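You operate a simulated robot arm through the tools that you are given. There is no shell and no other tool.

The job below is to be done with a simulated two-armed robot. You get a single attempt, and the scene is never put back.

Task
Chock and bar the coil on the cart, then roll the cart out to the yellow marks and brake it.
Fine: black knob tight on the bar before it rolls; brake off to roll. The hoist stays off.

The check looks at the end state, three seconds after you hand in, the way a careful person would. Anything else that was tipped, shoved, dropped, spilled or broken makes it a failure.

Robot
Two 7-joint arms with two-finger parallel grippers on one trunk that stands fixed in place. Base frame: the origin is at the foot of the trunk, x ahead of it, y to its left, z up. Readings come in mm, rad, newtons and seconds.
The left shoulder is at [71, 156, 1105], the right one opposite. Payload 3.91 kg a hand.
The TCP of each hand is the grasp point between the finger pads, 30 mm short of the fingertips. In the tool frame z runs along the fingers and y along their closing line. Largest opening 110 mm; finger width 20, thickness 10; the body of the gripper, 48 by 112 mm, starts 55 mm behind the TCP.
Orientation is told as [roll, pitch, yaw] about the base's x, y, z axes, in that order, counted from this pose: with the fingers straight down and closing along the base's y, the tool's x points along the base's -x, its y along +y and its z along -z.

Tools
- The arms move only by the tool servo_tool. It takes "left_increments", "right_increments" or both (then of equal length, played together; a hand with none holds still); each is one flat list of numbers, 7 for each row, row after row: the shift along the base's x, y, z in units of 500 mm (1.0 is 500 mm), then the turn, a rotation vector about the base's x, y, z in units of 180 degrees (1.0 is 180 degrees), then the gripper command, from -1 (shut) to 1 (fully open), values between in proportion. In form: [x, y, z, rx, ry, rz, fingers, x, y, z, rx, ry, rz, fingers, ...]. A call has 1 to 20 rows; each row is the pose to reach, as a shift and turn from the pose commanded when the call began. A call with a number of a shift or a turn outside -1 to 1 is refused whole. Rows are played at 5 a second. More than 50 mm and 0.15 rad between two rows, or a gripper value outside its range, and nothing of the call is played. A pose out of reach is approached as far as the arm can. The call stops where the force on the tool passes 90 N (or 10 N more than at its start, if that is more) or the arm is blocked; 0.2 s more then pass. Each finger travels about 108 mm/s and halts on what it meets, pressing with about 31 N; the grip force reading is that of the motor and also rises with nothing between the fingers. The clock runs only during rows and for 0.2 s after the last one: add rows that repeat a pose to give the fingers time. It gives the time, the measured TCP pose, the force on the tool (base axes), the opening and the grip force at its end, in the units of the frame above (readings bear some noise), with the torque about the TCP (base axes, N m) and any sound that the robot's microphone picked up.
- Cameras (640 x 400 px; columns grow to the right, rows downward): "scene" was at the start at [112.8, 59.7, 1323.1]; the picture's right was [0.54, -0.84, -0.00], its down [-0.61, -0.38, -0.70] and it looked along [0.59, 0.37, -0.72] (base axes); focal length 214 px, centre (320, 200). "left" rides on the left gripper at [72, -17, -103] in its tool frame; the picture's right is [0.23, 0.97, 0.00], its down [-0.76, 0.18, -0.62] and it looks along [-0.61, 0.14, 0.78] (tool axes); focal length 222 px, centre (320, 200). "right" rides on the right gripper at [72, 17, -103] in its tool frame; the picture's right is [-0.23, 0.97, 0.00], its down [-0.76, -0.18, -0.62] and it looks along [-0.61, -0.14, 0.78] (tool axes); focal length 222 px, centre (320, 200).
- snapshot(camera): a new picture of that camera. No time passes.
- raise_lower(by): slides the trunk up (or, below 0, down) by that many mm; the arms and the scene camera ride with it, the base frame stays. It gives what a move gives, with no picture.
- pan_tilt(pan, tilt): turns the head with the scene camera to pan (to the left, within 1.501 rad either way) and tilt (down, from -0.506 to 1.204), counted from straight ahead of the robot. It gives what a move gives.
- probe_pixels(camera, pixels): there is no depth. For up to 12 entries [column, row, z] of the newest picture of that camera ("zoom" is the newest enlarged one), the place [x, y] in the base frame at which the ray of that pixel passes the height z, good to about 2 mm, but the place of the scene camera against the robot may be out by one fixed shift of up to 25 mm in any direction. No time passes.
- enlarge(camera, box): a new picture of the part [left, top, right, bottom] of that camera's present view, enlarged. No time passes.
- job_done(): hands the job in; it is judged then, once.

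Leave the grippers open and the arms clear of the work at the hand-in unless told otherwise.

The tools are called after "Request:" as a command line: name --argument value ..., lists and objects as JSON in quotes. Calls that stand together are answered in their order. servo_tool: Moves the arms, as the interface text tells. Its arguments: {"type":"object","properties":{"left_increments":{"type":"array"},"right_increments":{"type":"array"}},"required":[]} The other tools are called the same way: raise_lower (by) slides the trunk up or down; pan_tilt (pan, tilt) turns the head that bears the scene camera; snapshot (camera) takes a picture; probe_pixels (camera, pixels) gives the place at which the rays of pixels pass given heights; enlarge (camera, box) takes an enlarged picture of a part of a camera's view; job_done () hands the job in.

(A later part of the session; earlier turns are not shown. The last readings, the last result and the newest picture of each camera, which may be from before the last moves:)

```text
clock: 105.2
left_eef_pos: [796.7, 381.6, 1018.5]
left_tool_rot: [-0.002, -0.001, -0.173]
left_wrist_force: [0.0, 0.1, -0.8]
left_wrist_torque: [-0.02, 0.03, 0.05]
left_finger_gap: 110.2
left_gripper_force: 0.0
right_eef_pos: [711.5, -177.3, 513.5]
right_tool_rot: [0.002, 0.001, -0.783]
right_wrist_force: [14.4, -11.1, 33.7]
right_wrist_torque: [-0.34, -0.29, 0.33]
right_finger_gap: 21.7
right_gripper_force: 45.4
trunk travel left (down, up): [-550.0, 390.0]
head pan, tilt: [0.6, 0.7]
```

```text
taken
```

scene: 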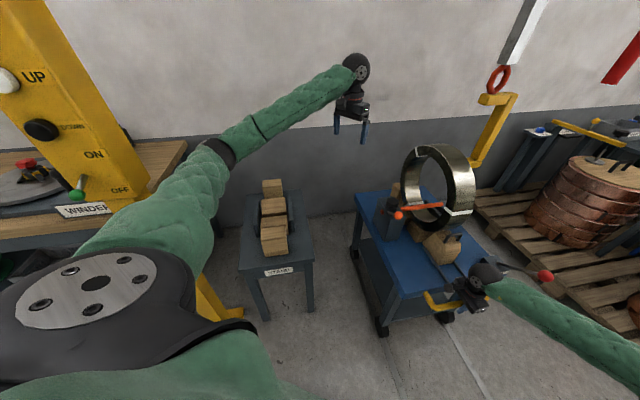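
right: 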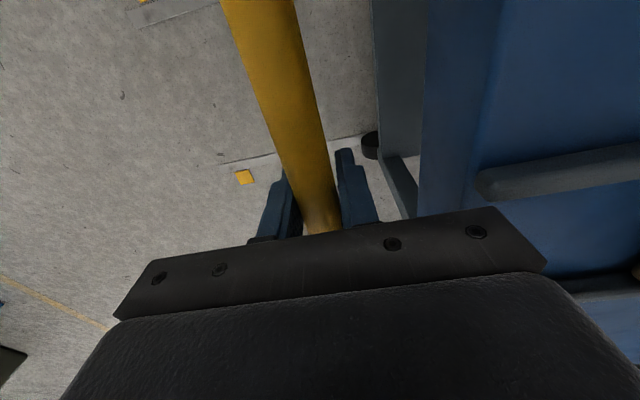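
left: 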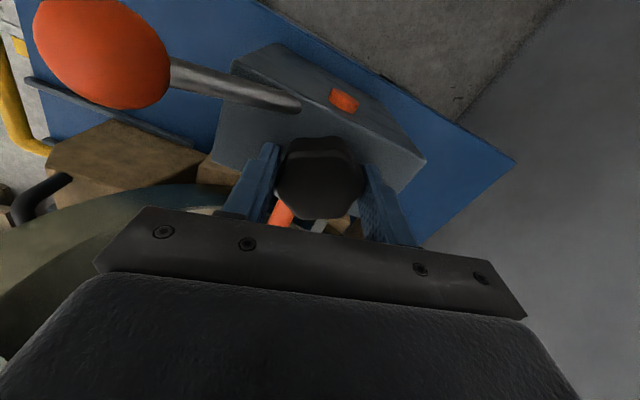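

The cart rolled about 150 mm, and the grip holds at 21.7 mm. I'll probe the wheel and the mark to work out the remaining distance.

Request:
probe_pixels --camera "right" --pixels '[[245, 177, 0], [370, 145, 0], [370, 140, 0], [363, 143, 0], [376, 150, 0], [220, 163, 0]]'

Request:
enlarge --camera "right" --box '[200, 100, 420, 220]'

Request:
enlarge --camera "scene" --box '[360, 280, 520, 400]'

```text
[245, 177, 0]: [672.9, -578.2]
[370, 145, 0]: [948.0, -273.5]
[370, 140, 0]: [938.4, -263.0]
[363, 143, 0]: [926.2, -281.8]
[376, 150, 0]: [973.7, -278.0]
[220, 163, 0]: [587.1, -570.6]
```

```text
2.91 times, centred on (310, 160) of right
```

zoom: 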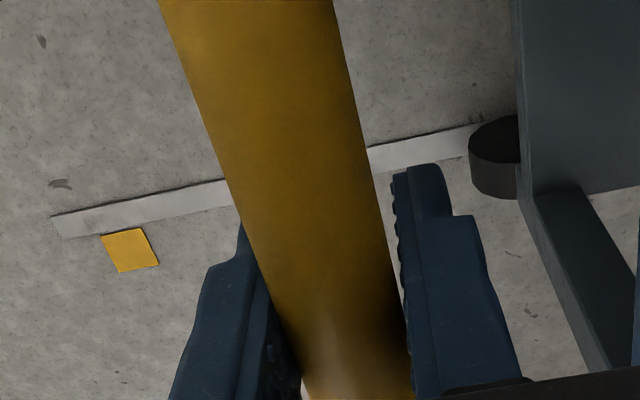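

```text
3.33 times, centred on (440, 340) of scene
```

zoom: 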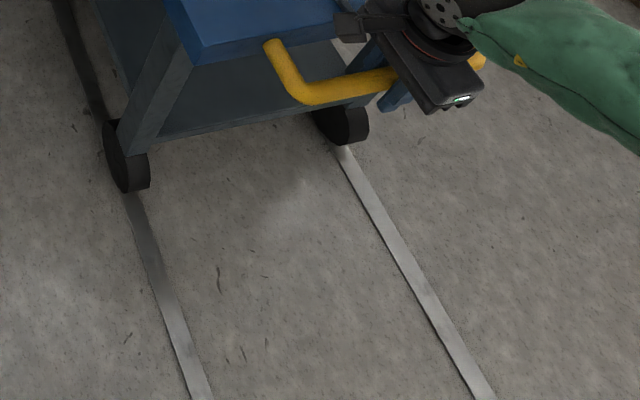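

The wheel's front edge is near u≈−452 and the marks are near u≈−63. I'll continue with a second leg of 152 mm, correcting slightly for the side and vertical forces.

Request:
servo_tool --right_increments '[-0.00322, -0.00527, 0.003, 0, 0, 0, -1, -0.01165, -0.0138, 0.003, 0, 0, 0, -1, -0.0229, -0.02519, 0.003, 0, 0, 0, -1, -0.03555, -0.03799, 0.003, 0, 0, 0, -1, -0.0482, -0.05079, 0.003, 0, 0, 0, -1, -0.06085, -0.0636, 0.003, 0, 0, 0, -1, -0.0735, -0.0764, 0.003, 0, 0, 0, -1, -0.08615, -0.08921, 0.003, 0, 0, 0, -1, -0.0988, -0.10201, 0.003, 0, 0, 0, -1, -0.11146, -0.11482, 0.003, 0, 0, 0, -1, -0.12411, -0.12762, 0.003, 0, 0, 0, -1, -0.13676, -0.14042, 0.003, 0, 0, 0, -1, -0.14941, -0.15323, 0.003, 0, 0, 0, -1, -0.16206, -0.16603, 0.003, 0, 0, 0, -1, -0.17471, -0.17884, 0.003, 0, 0, 0, -1, -0.18736, -0.19164, 0.003, 0, 0, 0, -1, -0.19861, -0.20302, 0.003, 0, 0, 0, -1, -0.20704, -0.21156, 0.003, 0, 0, 0, -1, -0.21126, -0.21583, 0.003, 0, 0, 0, -1, -0.21267, -0.21725, 0.003, 0, 0, 0, -1]'

Request:
pan_tilt --pan -0.1 --tilt 0.9

Request:
snapshot --camera "scene"

Request:
snapshot --camera "right"

```text
clock: 109.4
left_eef_pos: [796.5, 383.2, 1016.6]
left_tool_rot: [-0.002, 0.001, -0.174]
left_wrist_force: [0.1, 0.5, 0.0]
left_wrist_torque: [0.0, 0.0, 0.01]
left_finger_gap: 109.9
left_gripper_force: 0.0
right_eef_pos: [604.7, -283.9, 514.2]
right_tool_rot: [0.0, 0.002, -0.782]
right_wrist_force: [-27.3, 32.9, -1.1]
right_wrist_torque: [-0.06, -0.13, 0.27]
right_finger_gap: 22.0
right_gripper_force: 45.0
trunk travel left (down, up): [-550.0, 390.0]
head pan, tilt: [0.6, 0.7]
```

```text
clock: 110.5
left_eef_pos: [796.3, 383.5, 1016.6]
left_tool_rot: [-0.002, 0.001, -0.174]
left_wrist_force: [-0.3, 0.0, -0.4]
left_wrist_torque: [-0.02, -0.01, -0.01]
left_finger_gap: 110.2
left_gripper_force: 0.0
right_eef_pos: [603.9, -285.3, 513.2]
right_tool_rot: [0.0, 0.0, -0.785]
right_wrist_force: [-29.4, 33.1, -0.8]
right_wrist_torque: [-0.31, -0.27, 0.26]
right_finger_gap: 21.5
right_gripper_force: 44.9
trunk travel left (down, up): [-550.0, 390.0]
head pan, tilt: [-0.099, 0.901]
```

```text
taken
```

scene: 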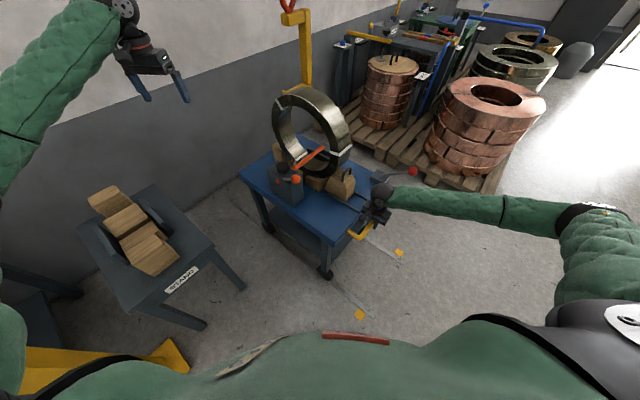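

```text
taken
```

right: 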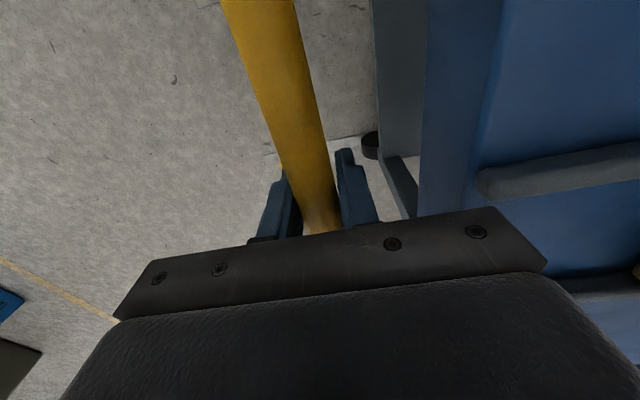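

The side force now points the other way (about 44 N), so I slightly overcorrected and will undo about 1 mm. First I'll measure the wheels and marks in the scene view.

Request:
enlarge --camera "scene" --box '[300, 210, 430, 340]'

Request:
probe_pixels --camera "scene" --pixels '[[360, 315, 0], [398, 252, 0], [327, 276, 0], [322, 262, 0]]'

```text
3.08 times, centred on (365, 275) of scene
```

zoom: 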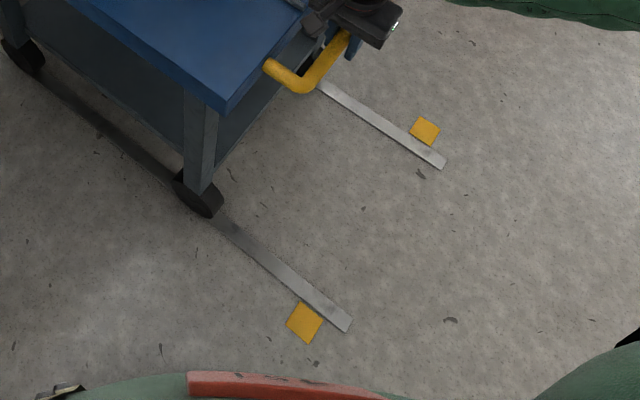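

```text
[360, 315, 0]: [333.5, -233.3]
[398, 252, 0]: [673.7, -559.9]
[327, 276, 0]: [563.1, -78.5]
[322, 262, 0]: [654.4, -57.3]
```

I'll probe the front-left wheel's centre, front and rear at axle height, plus the marks' corners.

Request:
probe_pixels --camera "scene" --pixels '[[324.3, 273.3, 40], [333.4, 276.6, 40], [316.8, 267.8, 40], [331, 280, 0], [359.5, 314.5, 0], [398.5, 252, 0], [375, 315.5, 0], [405, 262, 0]]'

Request:
enlarge --camera "scene" --box '[300, 250, 360, 300]'

```text
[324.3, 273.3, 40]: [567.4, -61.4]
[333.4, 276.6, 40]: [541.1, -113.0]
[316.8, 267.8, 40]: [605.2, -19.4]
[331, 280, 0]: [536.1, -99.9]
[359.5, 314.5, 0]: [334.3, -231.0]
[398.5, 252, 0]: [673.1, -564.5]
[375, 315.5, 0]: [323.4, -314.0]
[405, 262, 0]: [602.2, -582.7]
```

```text
8.00 times, centred on (330, 275) of scene
```

zoom: 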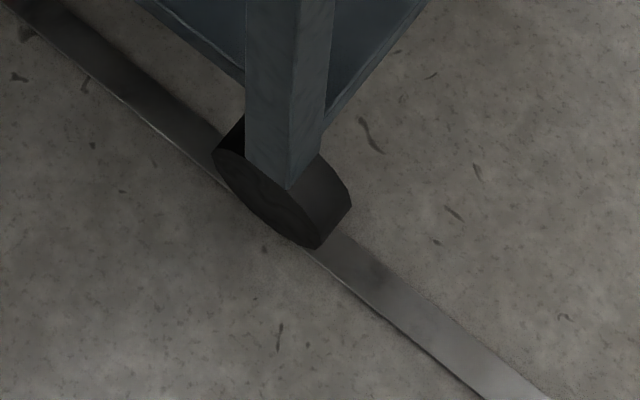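

The wheel's outer face is clear now; its ground contact is about at zoom (265,227). I'll probe that against the marks in the same view.

Request:
probe_pixels --camera "scene" --pixels '[[323.1, 278.4, 0], [324, 279, 0], [326, 280, 0], [327.5, 280.6, 0], [322.7, 275, 40], [316.5, 268.7, 40], [329.5, 280.8, 10]]'

Request:
enlarge --camera "scene" --box '[340, 295, 400, 335]'

Request:
enlarge --camera "scene" --box '[370, 235, 420, 275]'

```text
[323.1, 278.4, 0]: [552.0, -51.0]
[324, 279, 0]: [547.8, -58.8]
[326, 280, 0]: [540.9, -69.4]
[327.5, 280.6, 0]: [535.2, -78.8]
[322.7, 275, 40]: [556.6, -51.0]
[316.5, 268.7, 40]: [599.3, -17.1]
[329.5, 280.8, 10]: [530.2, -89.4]
```

```text
10.00 times, centred on (370, 315) of scene
```

zoom: 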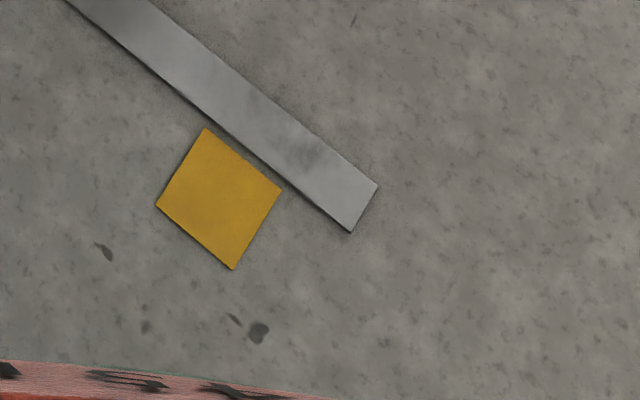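

```text
10.00 times, centred on (395, 255) of scene
```

zoom: 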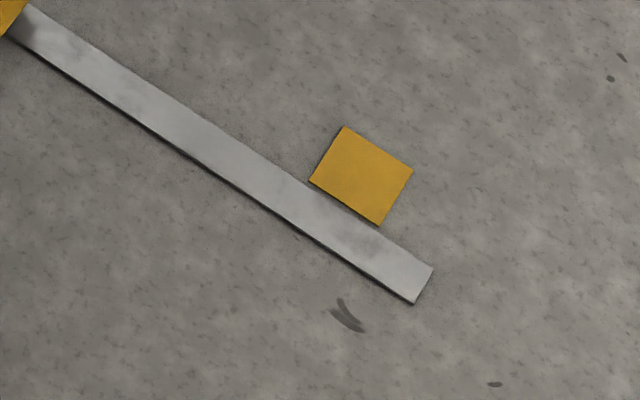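

About 277 mm remain, and two cameras agree on that. I'll pull a third leg of 190 mm, removing the lateral overcorrection.

Request:
servo_tool --right_increments '[-0.00583, -0.00266, 0, 0, 0, 0, -1, -0.01429, -0.01117, 0, 0, 0, 0, -1, -0.02557, -0.02251, 0, 0, 0, 0, -1, -0.03967, -0.0367, 0, 0, 0, 0, -1, -0.05518, -0.0523, 0, 0, 0, 0, -1, -0.07069, -0.0679, 0, 0, 0, 0, -1, -0.0862, -0.0835, 0, 0, 0, 0, -1, -0.10171, -0.09911, 0, 0, 0, 0, -1, -0.11722, -0.11471, 0, 0, 0, 0, -1, -0.13273, -0.13031, 0, 0, 0, 0, -1, -0.14824, -0.14591, 0, 0, 0, 0, -1, -0.16375, -0.16152, 0, 0, 0, 0, -1, -0.17926, -0.17712, 0, 0, 0, 0, -1, -0.19477, -0.19272, 0, 0, 0, 0, -1, -0.21028, -0.20832, 0, 0, 0, 0, -1, -0.22579, -0.22393, 0, 0, 0, 0, -1, -0.2413, -0.23953, 0, 0, 0, 0, -1, -0.2554, -0.25371, 0, 0, 0, 0, -1, -0.26527, -0.26364, 0, 0, 0, 0, -1, -0.2695, -0.2679, 0, 0, 0, 0, -1]'

Request:
snapshot --camera "scene"

Request:
enlarge --camera "scene" --box '[300, 230, 440, 340]'

```text
clock: 114.7
left_eef_pos: [795.9, 382.5, 1016.0]
left_tool_rot: [-0.003, -0.002, -0.171]
left_wrist_force: [-0.2, 0.2, -0.1]
left_wrist_torque: [-0.02, 0.0, 0.03]
left_finger_gap: 109.8
left_gripper_force: 0.0
right_eef_pos: [469.0, -419.4, 513.4]
right_tool_rot: [-0.001, 0.002, -0.784]
right_wrist_force: [-11.1, 14.3, 17.8]
right_wrist_torque: [-0.29, -0.48, 0.32]
right_finger_gap: 21.3
right_gripper_force: 45.3
trunk travel left (down, up): [-550.0, 390.0]
head pan, tilt: [-0.099, 0.901]
```

```text
taken
```

scene: 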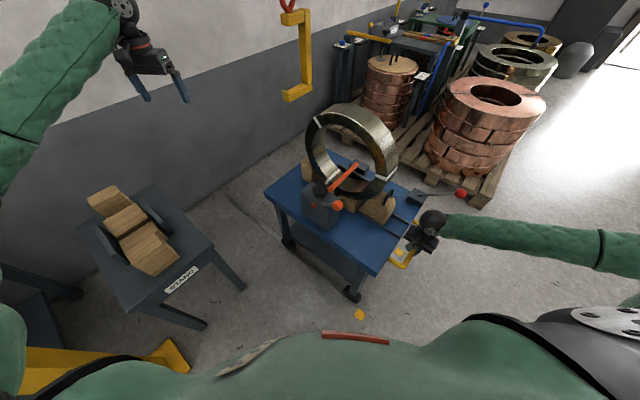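

```text
3.64 times, centred on (370, 285) of scene
```

zoom: 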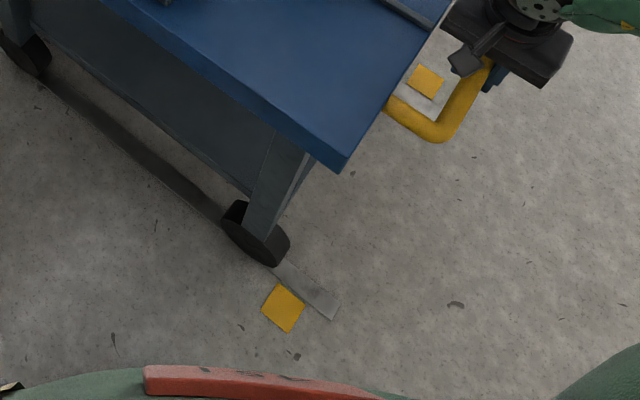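

The front-left wheel is now close to its mark. Zooming in to measure.

Request:
enlarge --camera "scene" --box '[325, 275, 385, 325]'

```text
8.00 times, centred on (355, 300) of scene
```

zoom: 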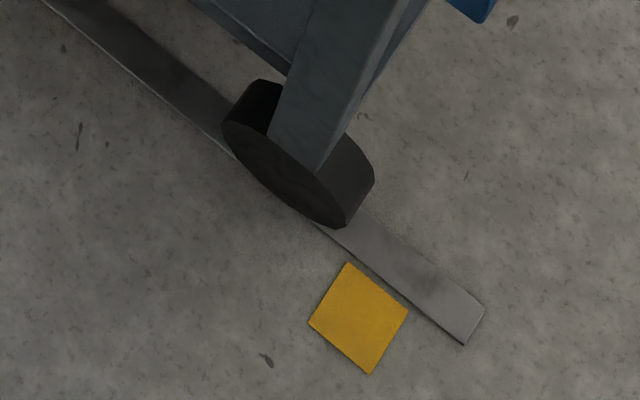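

I'll probe the wheel's contact point and the spot level with the mark's centre on the wheel's track.

Request:
probe_pixels --camera "scene" --pixels '[[349.1, 298.9, 0], [362.8, 310.3, 0], [359.75, 314.75, 0], [358.5, 307.9, 0], [366, 313.75, 0], [353.5, 315.25, 0], [361.3, 321.8, 0], [343.1, 290.3, 0], [357.5, 303.5, 0], [375.5, 314, 0], [373, 318, 0]]'

```text
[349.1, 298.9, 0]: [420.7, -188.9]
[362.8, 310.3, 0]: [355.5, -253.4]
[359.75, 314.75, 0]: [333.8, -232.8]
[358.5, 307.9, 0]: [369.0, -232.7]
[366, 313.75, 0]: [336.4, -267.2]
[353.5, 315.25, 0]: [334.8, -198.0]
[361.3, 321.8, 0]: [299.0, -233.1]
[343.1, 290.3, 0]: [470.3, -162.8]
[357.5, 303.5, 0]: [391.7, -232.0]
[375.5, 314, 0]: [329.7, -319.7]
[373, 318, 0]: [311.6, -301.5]
```

I'll cross-check using the wheel's front and rear extremes at axle height; their midpoint gives the axle.

Request:
probe_pixels --camera "scene" --pixels '[[357.5, 303.3, 35], [343, 291.5, 35], [357.5, 303.3, 45], [343, 291.5, 45], [357.5, 303.3, 55], [343, 291.5, 55]]'

Request:
snapshot --camera "right"

Request:
enlarge --camera "right" --box '[280, 90, 420, 220]'

```text
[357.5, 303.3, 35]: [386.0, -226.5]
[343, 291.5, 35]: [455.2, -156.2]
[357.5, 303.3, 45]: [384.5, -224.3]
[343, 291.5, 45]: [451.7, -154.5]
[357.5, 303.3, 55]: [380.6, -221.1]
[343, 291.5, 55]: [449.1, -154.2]
```

```text
taken
```

right: 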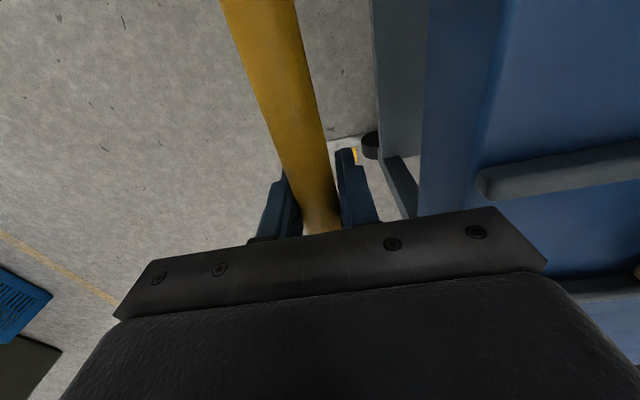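

```text
3.08 times, centred on (350, 155) of right
```

zoom: 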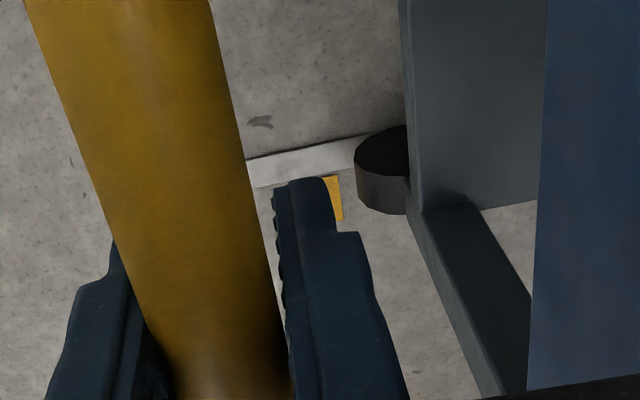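

The wheel axle is at u≈−162 and the mark's centre at u≈−72, so about 90 mm remain. I'll pull the last 90 mm gently.

Request:
servo_tool --right_increments '[-0.00483, -0.00366, 0.001, 0, 0, 0, -1, -0.01188, -0.01075, 0.001, 0, 0, 0, -1, -0.02175, -0.02068, 0.001, 0, 0, 0, -1, -0.03303, -0.03202, 0.001, 0, 0, 0, -1, -0.04431, -0.04337, 0.001, 0, 0, 0, -1, -0.05559, -0.05472, 0.001, 0, 0, 0, -1, -0.06687, -0.06606, 0.001, 0, 0, 0, -1, -0.07815, -0.07741, 0.001, 0, 0, 0, -1, -0.08943, -0.08876, 0.001, 0, 0, 0, -1, -0.0993, -0.09869, 0.001, 0, 0, 0, -1, -0.10776, -0.1072, 0.001, 0, 0, 0, -1, -0.11481, -0.11429, 0.001, 0, 0, 0, -1, -0.12045, -0.11996, 0.001, 0, 0, 0, -1, -0.12468, -0.12422, 0.001, 0, 0, 0, -1, -0.1268, -0.12635, 0.001, 0, 0, 0, -1, -0.1275, -0.12706, 0.001, 0, 0, 0, -1]'

Request:
snapshot --camera "scene"

Request:
enlarge --camera "scene" --box '[325, 285, 385, 335]'

```text
clock: 115.5
left_eef_pos: [800.8, 377.8, 1014.2]
left_tool_rot: [0.0, 0.003, -0.178]
left_wrist_force: [-0.2, -0.3, 0.7]
left_wrist_torque: [0.02, -0.02, 0.01]
left_finger_gap: 110.0
left_gripper_force: 0.0
right_eef_pos: [467.8, -422.6, 513.1]
right_tool_rot: [0.026, 0.005, -0.781]
right_wrist_force: [55.6, 48.9, -40.4]
right_wrist_torque: [-1.16, 0.53, 0.02]
right_finger_gap: 22.0
right_gripper_force: 44.7
trunk travel left (down, up): [-550.0, 390.0]
head pan, tilt: [-0.099, 0.901]
stopped in row 4 (right hand): the force on the tool passed its limit at 98 N (the readings are from after the stop); the commanded pose is now the measured one
```

```text
taken
```

scene: 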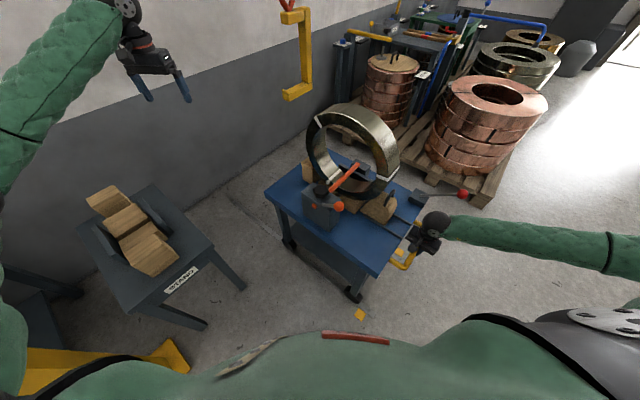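

```text
8.00 times, centred on (355, 310) of scene
```

zoom: 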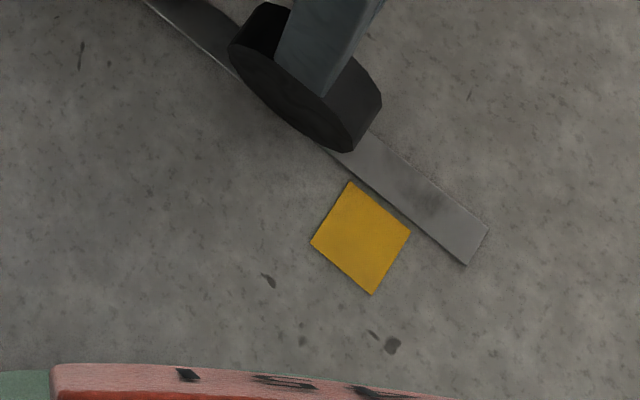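

The pull stopped at 98 N, so something is holding the cart after about 495 mm of travel. I'll check whether the right forearm has met the brake lever's ball.

Request:
enlarge --camera "scene" --box '[380, 170, 640, 330]'

Request:
probe_pixels --camera "scene" --pixels '[[607, 250, 700], [607, 250, 800], [607, 250, 900], [462, 194, 700], [437, 222, 763], [520, 235, 700], [520, 235, 760]]'

Request:
snapshot --camera "right"

```text
2.46 times, centred on (510, 250) of scene
```

zoom: 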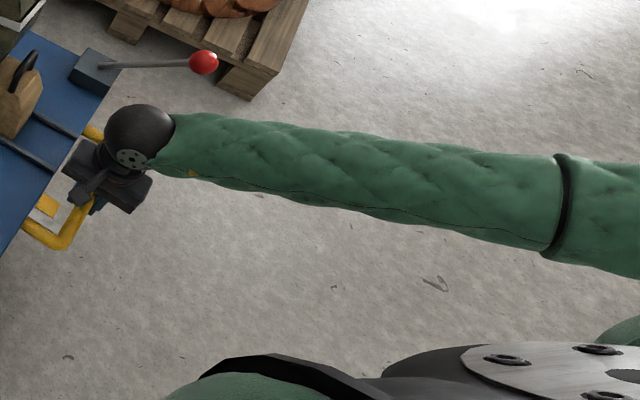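

```text
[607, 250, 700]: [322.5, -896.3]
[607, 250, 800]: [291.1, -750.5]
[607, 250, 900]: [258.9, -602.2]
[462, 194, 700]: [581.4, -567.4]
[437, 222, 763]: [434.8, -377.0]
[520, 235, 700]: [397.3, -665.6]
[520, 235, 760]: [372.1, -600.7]
```

```text
taken
```

right: 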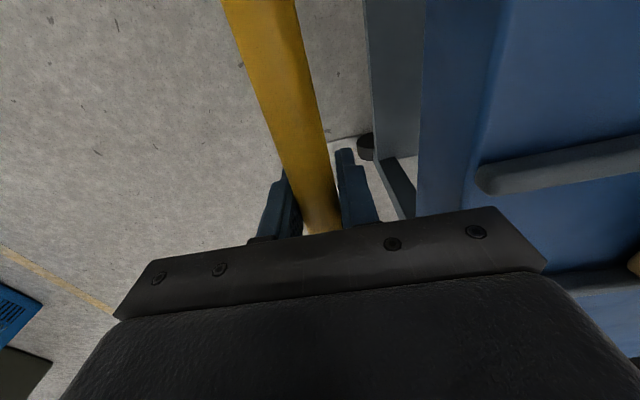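

The forearm is clear of the lever. I'll look for what blocks the cart, starting with the right wheel and right mark.

Request:
enlarge --camera "right" --box '[290, 100, 410, 200]'

Request:
enlarge --camera "scene" --box '[250, 90, 430, 310]'

Request:
enlarge --camera "scene" --box '[340, 230, 440, 320]'

```text
4.00 times, centred on (350, 150) of right
```

zoom: 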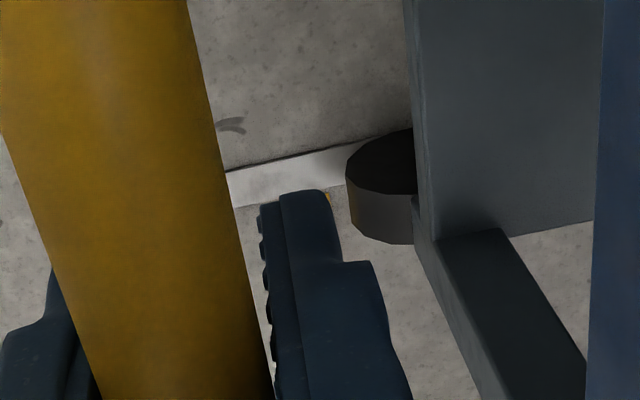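

```text
1.82 times, centred on (340, 200) of scene
```

zoom: 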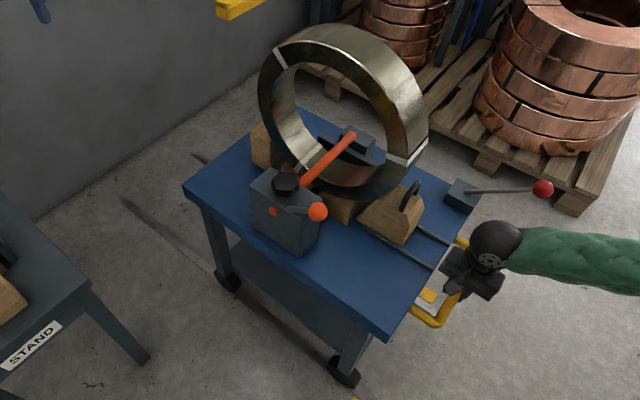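

```text
4.44 times, centred on (390, 275) of scene
```

zoom: 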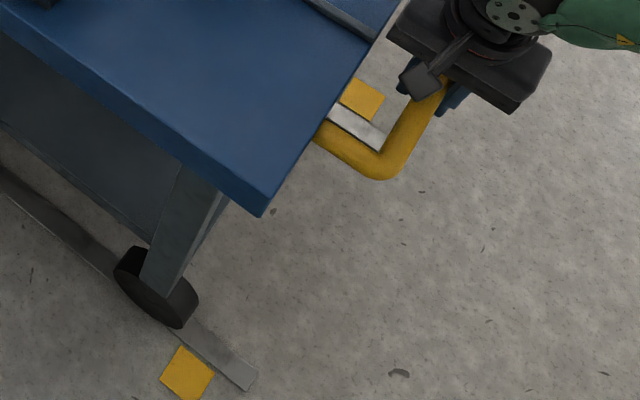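

Nothing visible is in the cart's way: the coil, bar, chock and wheels all look fine. I'll try again, pulling slowly at 2 mm per row and reading the force.

Request:
servo_tool --right_increments '[-0.00283, -0.00283, 0, 0, 0, 0, -1, -0.00566, -0.00566, 0, 0, 0, 0, -1, -0.00849, -0.00849, 0, 0, 0, 0, -1]'

Request:
snapshot --camera "right"

```text
clock: 115.9
left_eef_pos: [799.8, 374.6, 1015.7]
left_tool_rot: [0.001, 0.004, -0.179]
left_wrist_force: [0.6, -0.4, 0.2]
left_wrist_torque: [0.03, 0.0, 0.0]
left_finger_gap: 110.1
left_gripper_force: 0.0
right_eef_pos: [466.4, -423.8, 515.3]
right_tool_rot: [0.037, 0.005, -0.783]
right_wrist_force: [43.1, 33.2, -35.2]
right_wrist_torque: [-1.09, 0.01, 0.14]
right_finger_gap: 21.9
right_gripper_force: 45.2
trunk travel left (down, up): [-550.0, 390.0]
head pan, tilt: [-0.099, 0.901]
stopped in row 1 (right hand): the force on the tool passed its limit at 99 N (the readings are from after the stop); the commanded pose is now the measured one
```

```text
taken
```

right: 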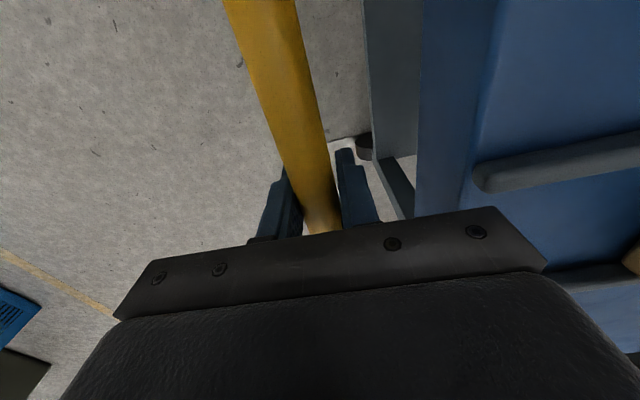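

Still firmly blocked. I'll look at the cart from the left hand's camera too, for anything under it or at the wheels.

Request:
snapshot --camera "left"

Request:
pan_tilt --pan -0.3 --tilt 1.2

Request:
snapshot --camera "scene"

```text
taken
```

left: 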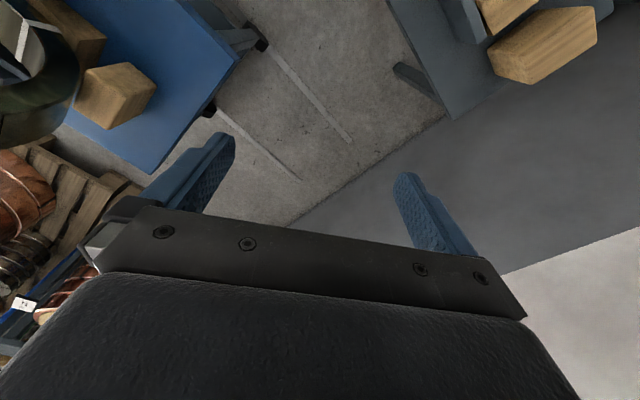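

```text
clock: 116.7
left_eef_pos: [800.9, 378.3, 1014.3]
left_tool_rot: [-0.002, 0.004, -0.177]
left_wrist_force: [0.2, 0.5, -0.3]
left_wrist_torque: [0.0, 0.0, -0.02]
left_finger_gap: 109.7
left_gripper_force: 0.0
right_eef_pos: [466.2, -420.7, 515.2]
right_tool_rot: [0.031, 0.004, -0.783]
right_wrist_force: [57.3, 42.4, -37.2]
right_wrist_torque: [-0.61, 0.83, 0.14]
right_finger_gap: 22.1
right_gripper_force: 44.9
trunk travel left (down, up): [-550.0, 390.0]
head pan, tilt: [-0.3, 1.201]
```

```text
taken
```

scene: 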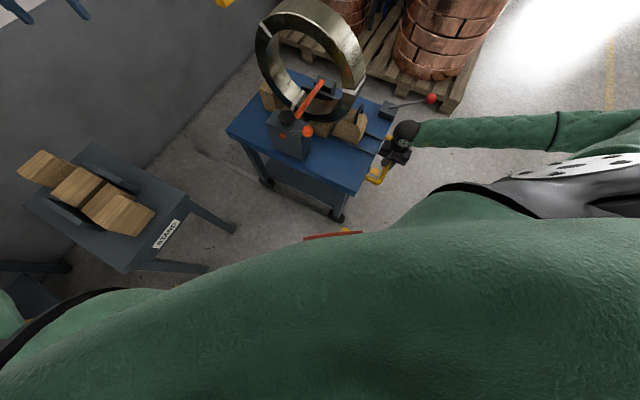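

The left hand has shifted in a way that doesn't match a simple pull, so the right arm may be touching something. I'll look at the right elbow and shoulder.

Request:
pan_tilt --pan -0.9 --tilt 0.8

Request:
snapshot --camera "scene"

Request:
pan_tilt --pan -1.4 --tilt 0.9

Request:
snapshot --camera "scene"

```text
clock: 117.7
left_eef_pos: [801.8, 377.9, 1012.7]
left_tool_rot: [-0.001, 0.002, -0.178]
left_wrist_force: [-0.3, 0.0, 0.2]
left_wrist_torque: [0.01, 0.0, 0.0]
left_finger_gap: 110.0
left_gripper_force: 0.1
right_eef_pos: [466.4, -423.5, 514.8]
right_tool_rot: [0.029, 0.003, -0.785]
right_wrist_force: [71.9, 52.0, -32.2]
right_wrist_torque: [-0.61, 1.12, 0.06]
right_finger_gap: 21.8
right_gripper_force: 44.5
trunk travel left (down, up): [-550.0, 390.0]
head pan, tilt: [-0.901, 0.799]
```

```text
taken
```

scene: 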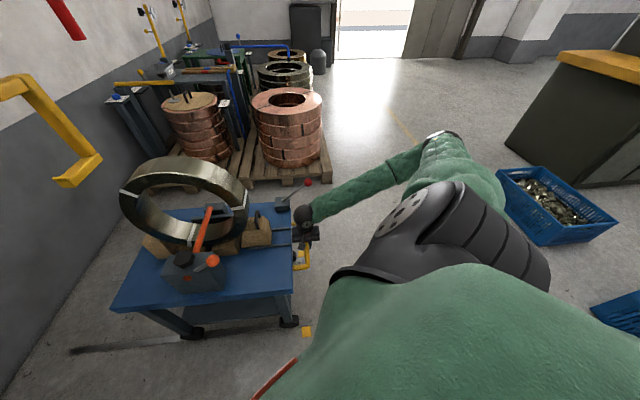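

```text
clock: 118.6
left_eef_pos: [801.5, 378.5, 1013.4]
left_tool_rot: [-0.003, 0.005, -0.178]
left_wrist_force: [1.4, 0.1, 0.4]
left_wrist_torque: [0.03, 0.0, 0.03]
left_finger_gap: 110.0
left_gripper_force: 0.1
right_eef_pos: [466.4, -422.2, 515.2]
right_tool_rot: [0.029, 0.002, -0.783]
right_wrist_force: [75.0, 50.7, -26.0]
right_wrist_torque: [-0.68, 0.98, 0.03]
right_finger_gap: 21.9
right_gripper_force: 45.3
trunk travel left (down, up): [-550.0, 390.0]
head pan, tilt: [-1.4, 0.901]
```

```text
taken
```

scene: 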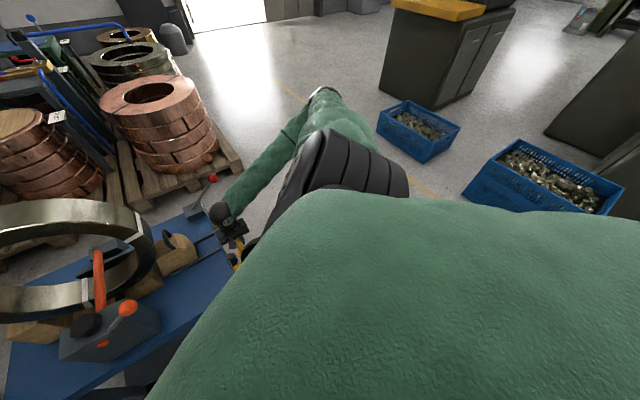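

The right arm is clear of everything. To tell a hard stop from a jam, I'll let the cart roll back 15 mm and then pull forward slowly again.

Request:
servo_tool --right_increments '[0.00424, 0.00424, 0, 0, 0, 0, -1, 0.01061, 0.01061, 0, 0, 0, 0, -1, 0.01697, 0.01697, 0, 0, 0, 0, -1, 0.02121, 0.02121, 0, 0, 0, 0, -1, 0.02121, 0.02121, 0, 0, 0, 0, -1]'

Request:
servo_tool --right_increments '[-0.00424, -0.00424, 0, 0, 0, 0, -1, -0.00849, -0.00849, 0, 0, 0, 0, -1, -0.01273, -0.01273, 0, 0, 0, 0, -1]'

Request:
servo_tool --right_increments '[-0.00283, -0.00283, 0, 0, 0, 0, -1, -0.00566, -0.00566, 0, 0, 0, 0, -1]'

```text
clock: 119.8
left_eef_pos: [798.9, 377.2, 1014.0]
left_tool_rot: [0.0, 0.002, -0.178]
left_wrist_force: [0.1, -0.2, -0.5]
left_wrist_torque: [-0.01, 0.0, 0.0]
left_finger_gap: 110.2
left_gripper_force: 0.1
right_eef_pos: [475.9, -412.0, 515.5]
right_tool_rot: [0.028, 0.001, -0.783]
right_wrist_force: [20.6, -16.6, 4.2]
right_wrist_torque: [0.28, -0.28, 0.45]
right_finger_gap: 21.9
right_gripper_force: 44.9
trunk travel left (down, up): [-550.0, 390.0]
head pan, tilt: [-1.4, 0.901]
```

```text
clock: 120.6
left_eef_pos: [797.6, 376.9, 1015.8]
left_tool_rot: [0.0, 0.001, -0.178]
left_wrist_force: [0.1, -0.2, -0.7]
left_wrist_torque: [0.05, 0.0, 0.0]
left_finger_gap: 109.9
left_gripper_force: 0.0
right_eef_pos: [467.7, -422.0, 514.3]
right_tool_rot: [0.024, 0.004, -0.785]
right_wrist_force: [15.2, -16.3, -1.2]
right_wrist_torque: [-0.52, -0.24, 0.41]
right_finger_gap: 22.0
right_gripper_force: 45.1
trunk travel left (down, up): [-550.0, 390.0]
head pan, tilt: [-1.4, 0.901]
```

```text
clock: 121.2
left_eef_pos: [799.0, 376.5, 1015.2]
left_tool_rot: [0.0, 0.001, -0.178]
left_wrist_force: [-0.4, 0.6, -0.1]
left_wrist_torque: [0.01, 0.04, 0.04]
left_finger_gap: 109.9
left_gripper_force: 0.0
right_eef_pos: [467.9, -420.8, 516.1]
right_tool_rot: [0.029, 0.004, -0.784]
right_wrist_force: [25.7, -3.7, -11.2]
right_wrist_torque: [0.54, 0.49, 0.1]
right_finger_gap: 21.7
right_gripper_force: 45.6
trunk travel left (down, up): [-550.0, 390.0]
head pan, tilt: [-1.4, 0.901]
```

Same place both times, so it's a hard end stop at about 495 mm of travel. To understand what should line up with the marks, I'll measure the strips' rear ends and the rear wheels from the left camera.

Request:
snapshot --camera "left"

Request:
enlarge --camera "left" --box '[180, 0, 380, 200]'

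Request:
probe_pixels --camera "left" --pixels '[[350, 140, 0], [299, 179, 0], [262, 42, 0], [212, 112, 0]]'

Request:
pan_tilt --pan -0.1 --tilt 0.9

Request:
snapshot --camera "scene"

Request:
enlarge --camera "scene" --box '[260, 200, 400, 330]'

```text
taken
```

left: 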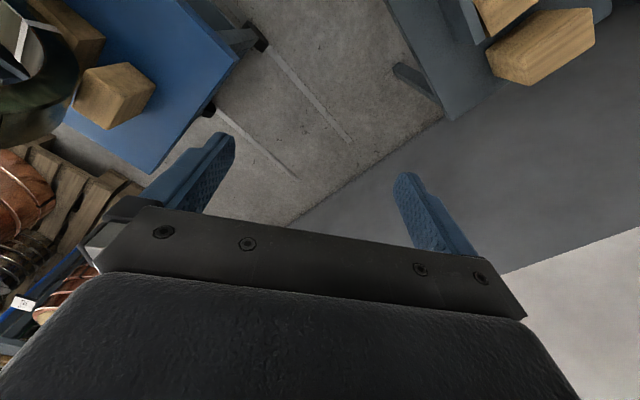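

```text
2.00 times, centred on (280, 100) of left
```

zoom: 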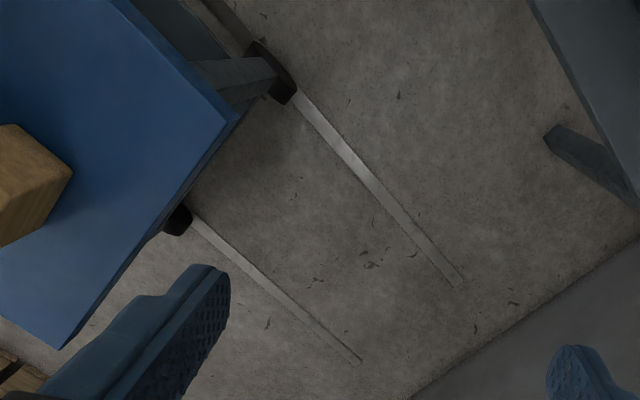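

```text
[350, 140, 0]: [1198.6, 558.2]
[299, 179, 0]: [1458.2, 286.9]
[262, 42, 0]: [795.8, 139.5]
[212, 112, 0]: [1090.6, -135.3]
```

```text
clock: 122.7
left_eef_pos: [798.4, 378.6, 1014.6]
left_tool_rot: [-0.001, 0.001, -0.178]
left_wrist_force: [0.1, 0.4, -0.6]
left_wrist_torque: [0.0, 0.06, -0.01]
left_finger_gap: 109.6
left_gripper_force: 0.1
right_eef_pos: [465.2, -422.3, 514.9]
right_tool_rot: [0.029, 0.003, -0.784]
right_wrist_force: [34.3, 14.7, -17.7]
right_wrist_torque: [-0.17, 0.26, 0.28]
right_finger_gap: 21.7
right_gripper_force: 45.2
trunk travel left (down, up): [-550.0, 390.0]
head pan, tilt: [-0.099, 0.901]
```

```text
taken
```

scene: 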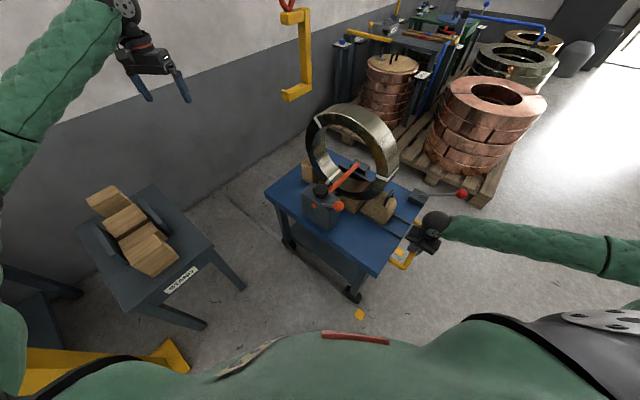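

```text
3.08 times, centred on (330, 265) of scene
```

zoom: 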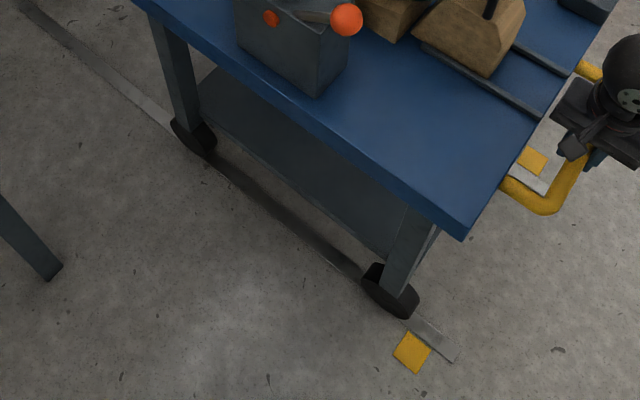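

I'll refine the numbers: the rear wheel's rear extreme at axle height from the left camera, and the deck's front-left corner from the scene camera.

Request:
probe_pixels --camera "left" --pixels '[[267, 47, 48], [268, 48, 48], [216, 108, 48], [350, 141, 0], [300, 180, 0], [266, 49, 0]]'

Request:
probe_pixels --camera "scene" --pixels '[[378, 273, 520], [378, 273, 540], [376.5, 278.5, 500], [359.8, 314.6, 0], [372, 317, 0], [374.5, 314, 0]]'

Request:
enlarge --camera "scene" --box '[335, 255, 415, 325]'

```text
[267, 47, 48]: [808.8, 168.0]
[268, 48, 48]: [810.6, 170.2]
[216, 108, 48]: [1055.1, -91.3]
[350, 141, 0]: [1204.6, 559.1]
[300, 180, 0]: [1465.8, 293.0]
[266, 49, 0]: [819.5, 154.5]
```

```text
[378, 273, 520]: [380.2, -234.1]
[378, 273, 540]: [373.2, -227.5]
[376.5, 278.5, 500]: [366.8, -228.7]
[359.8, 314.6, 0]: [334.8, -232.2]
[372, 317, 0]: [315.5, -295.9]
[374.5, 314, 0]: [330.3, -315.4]
```

```text
5.71 times, centred on (375, 290) of scene
```

zoom: 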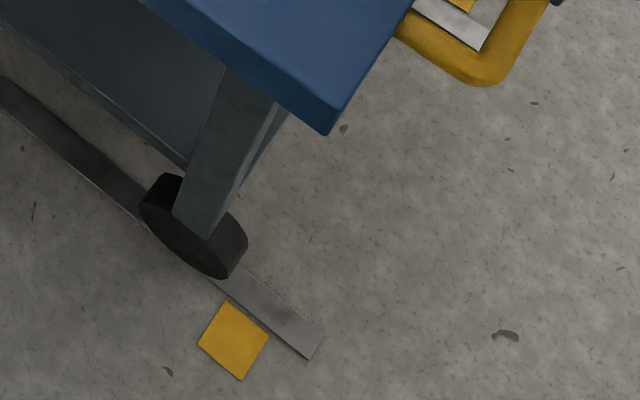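

I'll also check how close the pallet's front corner is to the cart's right side.

Request:
probe_pixels --camera "scene" --pixels '[[478, 207, 0], [490, 195, 120], [462, 194, 699], [398, 252, 0], [424, 190, 540], [412, 200, 585]]'

Request:
enlarge --camera "scene" --box '[380, 130, 530, 250]'

Request:
pan_tilt --pan -0.6 --tilt 0.95

Request:
snapshot --camera "scene"

```text
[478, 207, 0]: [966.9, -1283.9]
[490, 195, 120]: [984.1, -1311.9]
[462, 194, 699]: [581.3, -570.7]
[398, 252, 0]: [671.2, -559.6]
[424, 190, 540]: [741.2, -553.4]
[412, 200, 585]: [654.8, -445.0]
```

```text
3.33 times, centred on (455, 190) of scene
```

zoom: 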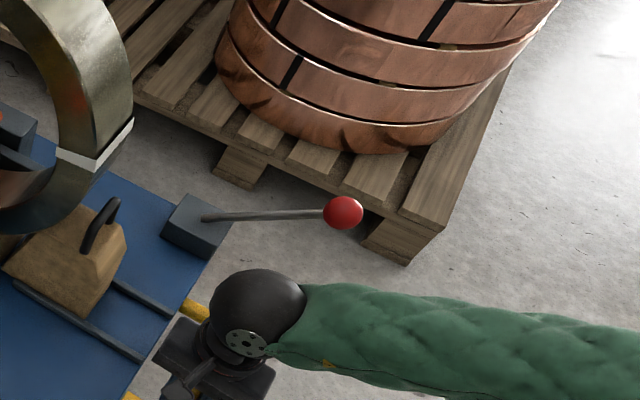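

```text
clock: 123.6
left_eef_pos: [800.3, 378.7, 1015.1]
left_tool_rot: [0.001, 0.003, -0.177]
left_wrist_force: [0.0, 0.2, 0.2]
left_wrist_torque: [0.0, 0.01, -0.01]
left_finger_gap: 109.9
left_gripper_force: 0.1
right_eef_pos: [466.4, -422.1, 515.4]
right_tool_rot: [0.027, 0.003, -0.782]
right_wrist_force: [36.4, 23.1, -19.4]
right_wrist_torque: [-0.18, 0.4, 0.29]
right_finger_gap: 21.9
right_gripper_force: 45.3
trunk travel left (down, up): [-550.0, 390.0]
head pan, tilt: [-0.6, 0.949]
```

```text
taken
```

scene: 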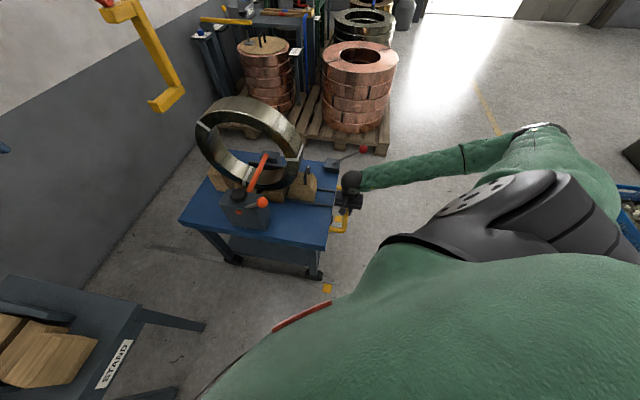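

No obstacle anywhere, so the cart is at the end of its travel with its deck edge at the yellow marks. Next is the brake. Pushing the lever back would roll the cart away, so one hand must hold it. First I'll ease off, release the handle, and lift the right hand straight up.

Request:
servo_tool --right_increments '[0.002, 0.002, 0, 0, 0, 0, -1, 0.002, 0.002, 0, 0, 0, 0, 0.1, 0.002, 0.002, 0, 0, 0, 0, 0.1, 0.002, 0.002, 0.08, 0, 0, 0, 0.1, 0.002, 0.002, 0.17, 0, 0, 0, 0.1, 0.002, 0.002, 0.26, 0, 0, 0, 0.1, 0.002, 0.002, 0.35, 0, 0, 0, 0.1]'

Request:
pan_tilt --pan -0.1 --tilt 0.9

Request:
snapshot --camera "scene"

Request:
enlarge --camera "scene" --box '[325, 240, 445, 330]'

```text
clock: 125.2
left_eef_pos: [797.3, 378.7, 1015.8]
left_tool_rot: [0.001, 0.0, -0.177]
left_wrist_force: [0.0, 0.4, 0.1]
left_wrist_torque: [0.01, -0.01, 0.0]
left_finger_gap: 110.2
left_gripper_force: 0.1
right_eef_pos: [462.6, -424.5, 694.7]
right_tool_rot: [0.027, 0.002, -0.784]
right_wrist_force: [-0.2, 0.1, 0.4]
right_wrist_torque: [-0.02, 0.0, 0.01]
right_finger_gap: 60.6
right_gripper_force: 0.0
trunk travel left (down, up): [-550.0, 390.0]
head pan, tilt: [-0.6, 0.949]
```

```text
clock: 126.1
left_eef_pos: [798.7, 377.7, 1018.0]
left_tool_rot: [-0.001, 0.0, -0.178]
left_wrist_force: [0.5, 0.2, 0.5]
left_wrist_torque: [0.03, 0.0, -0.02]
left_finger_gap: 109.9
left_gripper_force: 0.0
right_eef_pos: [461.1, -424.9, 692.2]
right_tool_rot: [0.026, 0.001, -0.785]
right_wrist_force: [-0.7, -0.8, 0.0]
right_wrist_torque: [0.04, 0.0, 0.03]
right_finger_gap: 60.7
right_gripper_force: 0.0
trunk travel left (down, up): [-550.0, 390.0]
head pan, tilt: [-0.099, 0.901]
```

```text
taken
```

scene: 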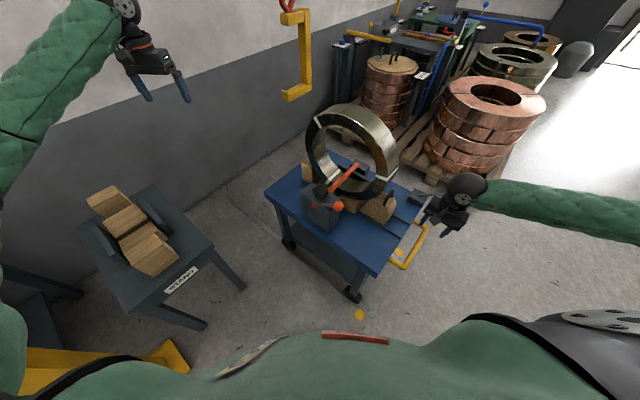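

```text
4.44 times, centred on (385, 285) of scene
```

zoom: 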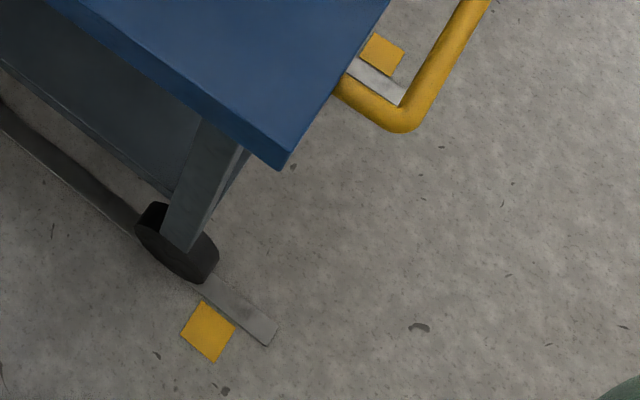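

The cart stayed put. I'll raise the trunk 150 mm so both elbows stay high, then bring the left hand over the cart, behind the grey block, to hold the cart from there.

Request:
raise_lower --by 150

Request:
servo_tool --left_increments '[-0.02, -0.08, -0.04, 0, 0, -0.04, 0, -0.04, -0.16, -0.08, 0, 0, -0.08, -1, -0.06, -0.24, -0.12, 0, 0, -0.12, -1, -0.08, -0.32, -0.16, 0, 0, -0.16, -1, -0.1, -0.4, -0.2, 0, 0, -0.193, -1, -0.12, -0.48, -0.24, 0, 0, -0.193, -1, -0.14, -0.56, -0.28, 0, 0, -0.193, -1, -0.17, -0.64, -0.32, 0, 0, -0.193, -1, -0.2, -0.68, -0.36, 0, 0, -0.193, -1, -0.22, -0.7, -0.42, 0, 0, -0.193, -1]'

Request:
snapshot --camera "left"

Request:
snapshot --camera "scene"

```text
clock: 127.9
left_eef_pos: [797.0, 378.6, 1166.0]
left_tool_rot: [0.001, 0.001, -0.178]
left_wrist_force: [-0.6, 0.5, -0.1]
left_wrist_torque: [0.01, 0.01, 0.03]
left_finger_gap: 110.2
left_gripper_force: 0.2
right_eef_pos: [463.1, -425.8, 841.9]
right_tool_rot: [0.025, 0.001, -0.784]
right_wrist_force: [0.3, -1.0, -0.5]
right_wrist_torque: [0.01, 0.0, -0.01]
right_finger_gap: 60.5
right_gripper_force: 0.1
trunk travel left (down, up): [-700.0, 240.0]
head pan, tilt: [-0.099, 0.901]
```

```text
clock: 130.1
left_eef_pos: [687.8, 26.6, 956.7]
left_tool_rot: [0.0, 0.0, -0.786]
left_wrist_force: [0.7, 0.5, 0.1]
left_wrist_torque: [0.03, -0.03, 0.01]
left_finger_gap: 0.0
left_gripper_force: 30.8
right_eef_pos: [462.1, -425.0, 843.0]
right_tool_rot: [0.025, 0.001, -0.784]
right_wrist_force: [0.9, -0.6, 0.3]
right_wrist_torque: [-0.04, -0.06, -0.02]
right_finger_gap: 60.4
right_gripper_force: 0.0
trunk travel left (down, up): [-700.0, 240.0]
head pan, tilt: [-0.099, 0.901]
```

```text
taken
```

left: 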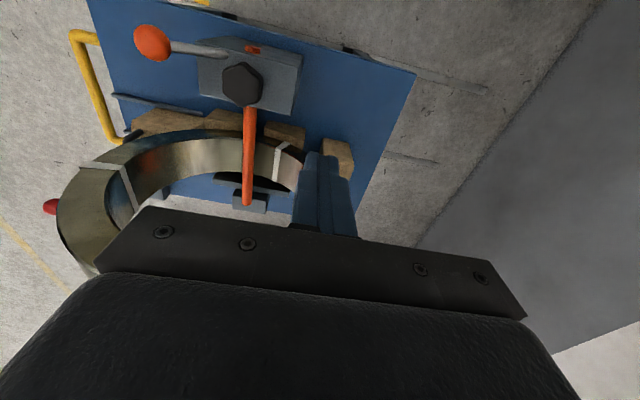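

```text
taken
```

scene: 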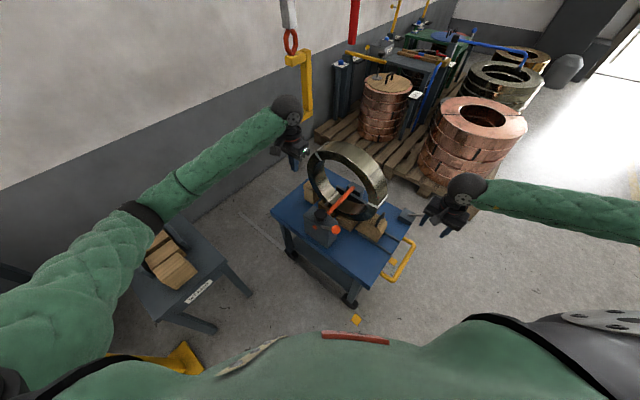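

The left view shows the bar through the bore with its tip in the far bracket. I'll probe the grey block's top corners to place the hand behind it.

Request:
enlarge --camera "left" --box '[120, 0, 360, 220]'

Request:
probe_pixels --camera "left" --pixels '[[302, 66, 700], [293, 116, 700], [205, 40, 700], [198, 94, 700], [242, 83, 725], [276, 130, 600], [300, 160, 800]]'

```text
1.82 times, centred on (240, 110) of left
```

zoom: 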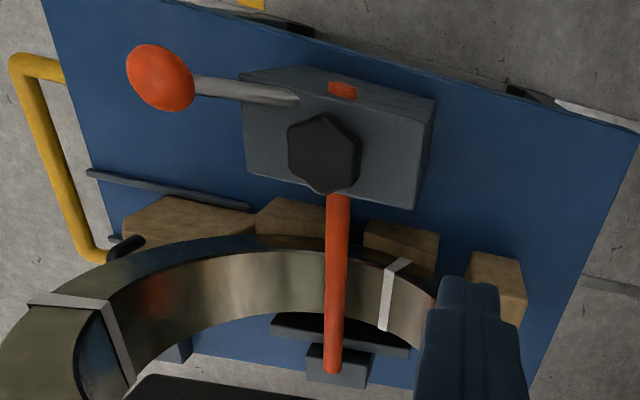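

```text
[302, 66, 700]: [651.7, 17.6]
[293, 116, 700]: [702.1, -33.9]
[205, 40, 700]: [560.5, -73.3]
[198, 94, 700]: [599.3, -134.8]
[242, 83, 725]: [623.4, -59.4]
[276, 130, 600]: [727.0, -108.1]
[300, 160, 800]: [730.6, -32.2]
```

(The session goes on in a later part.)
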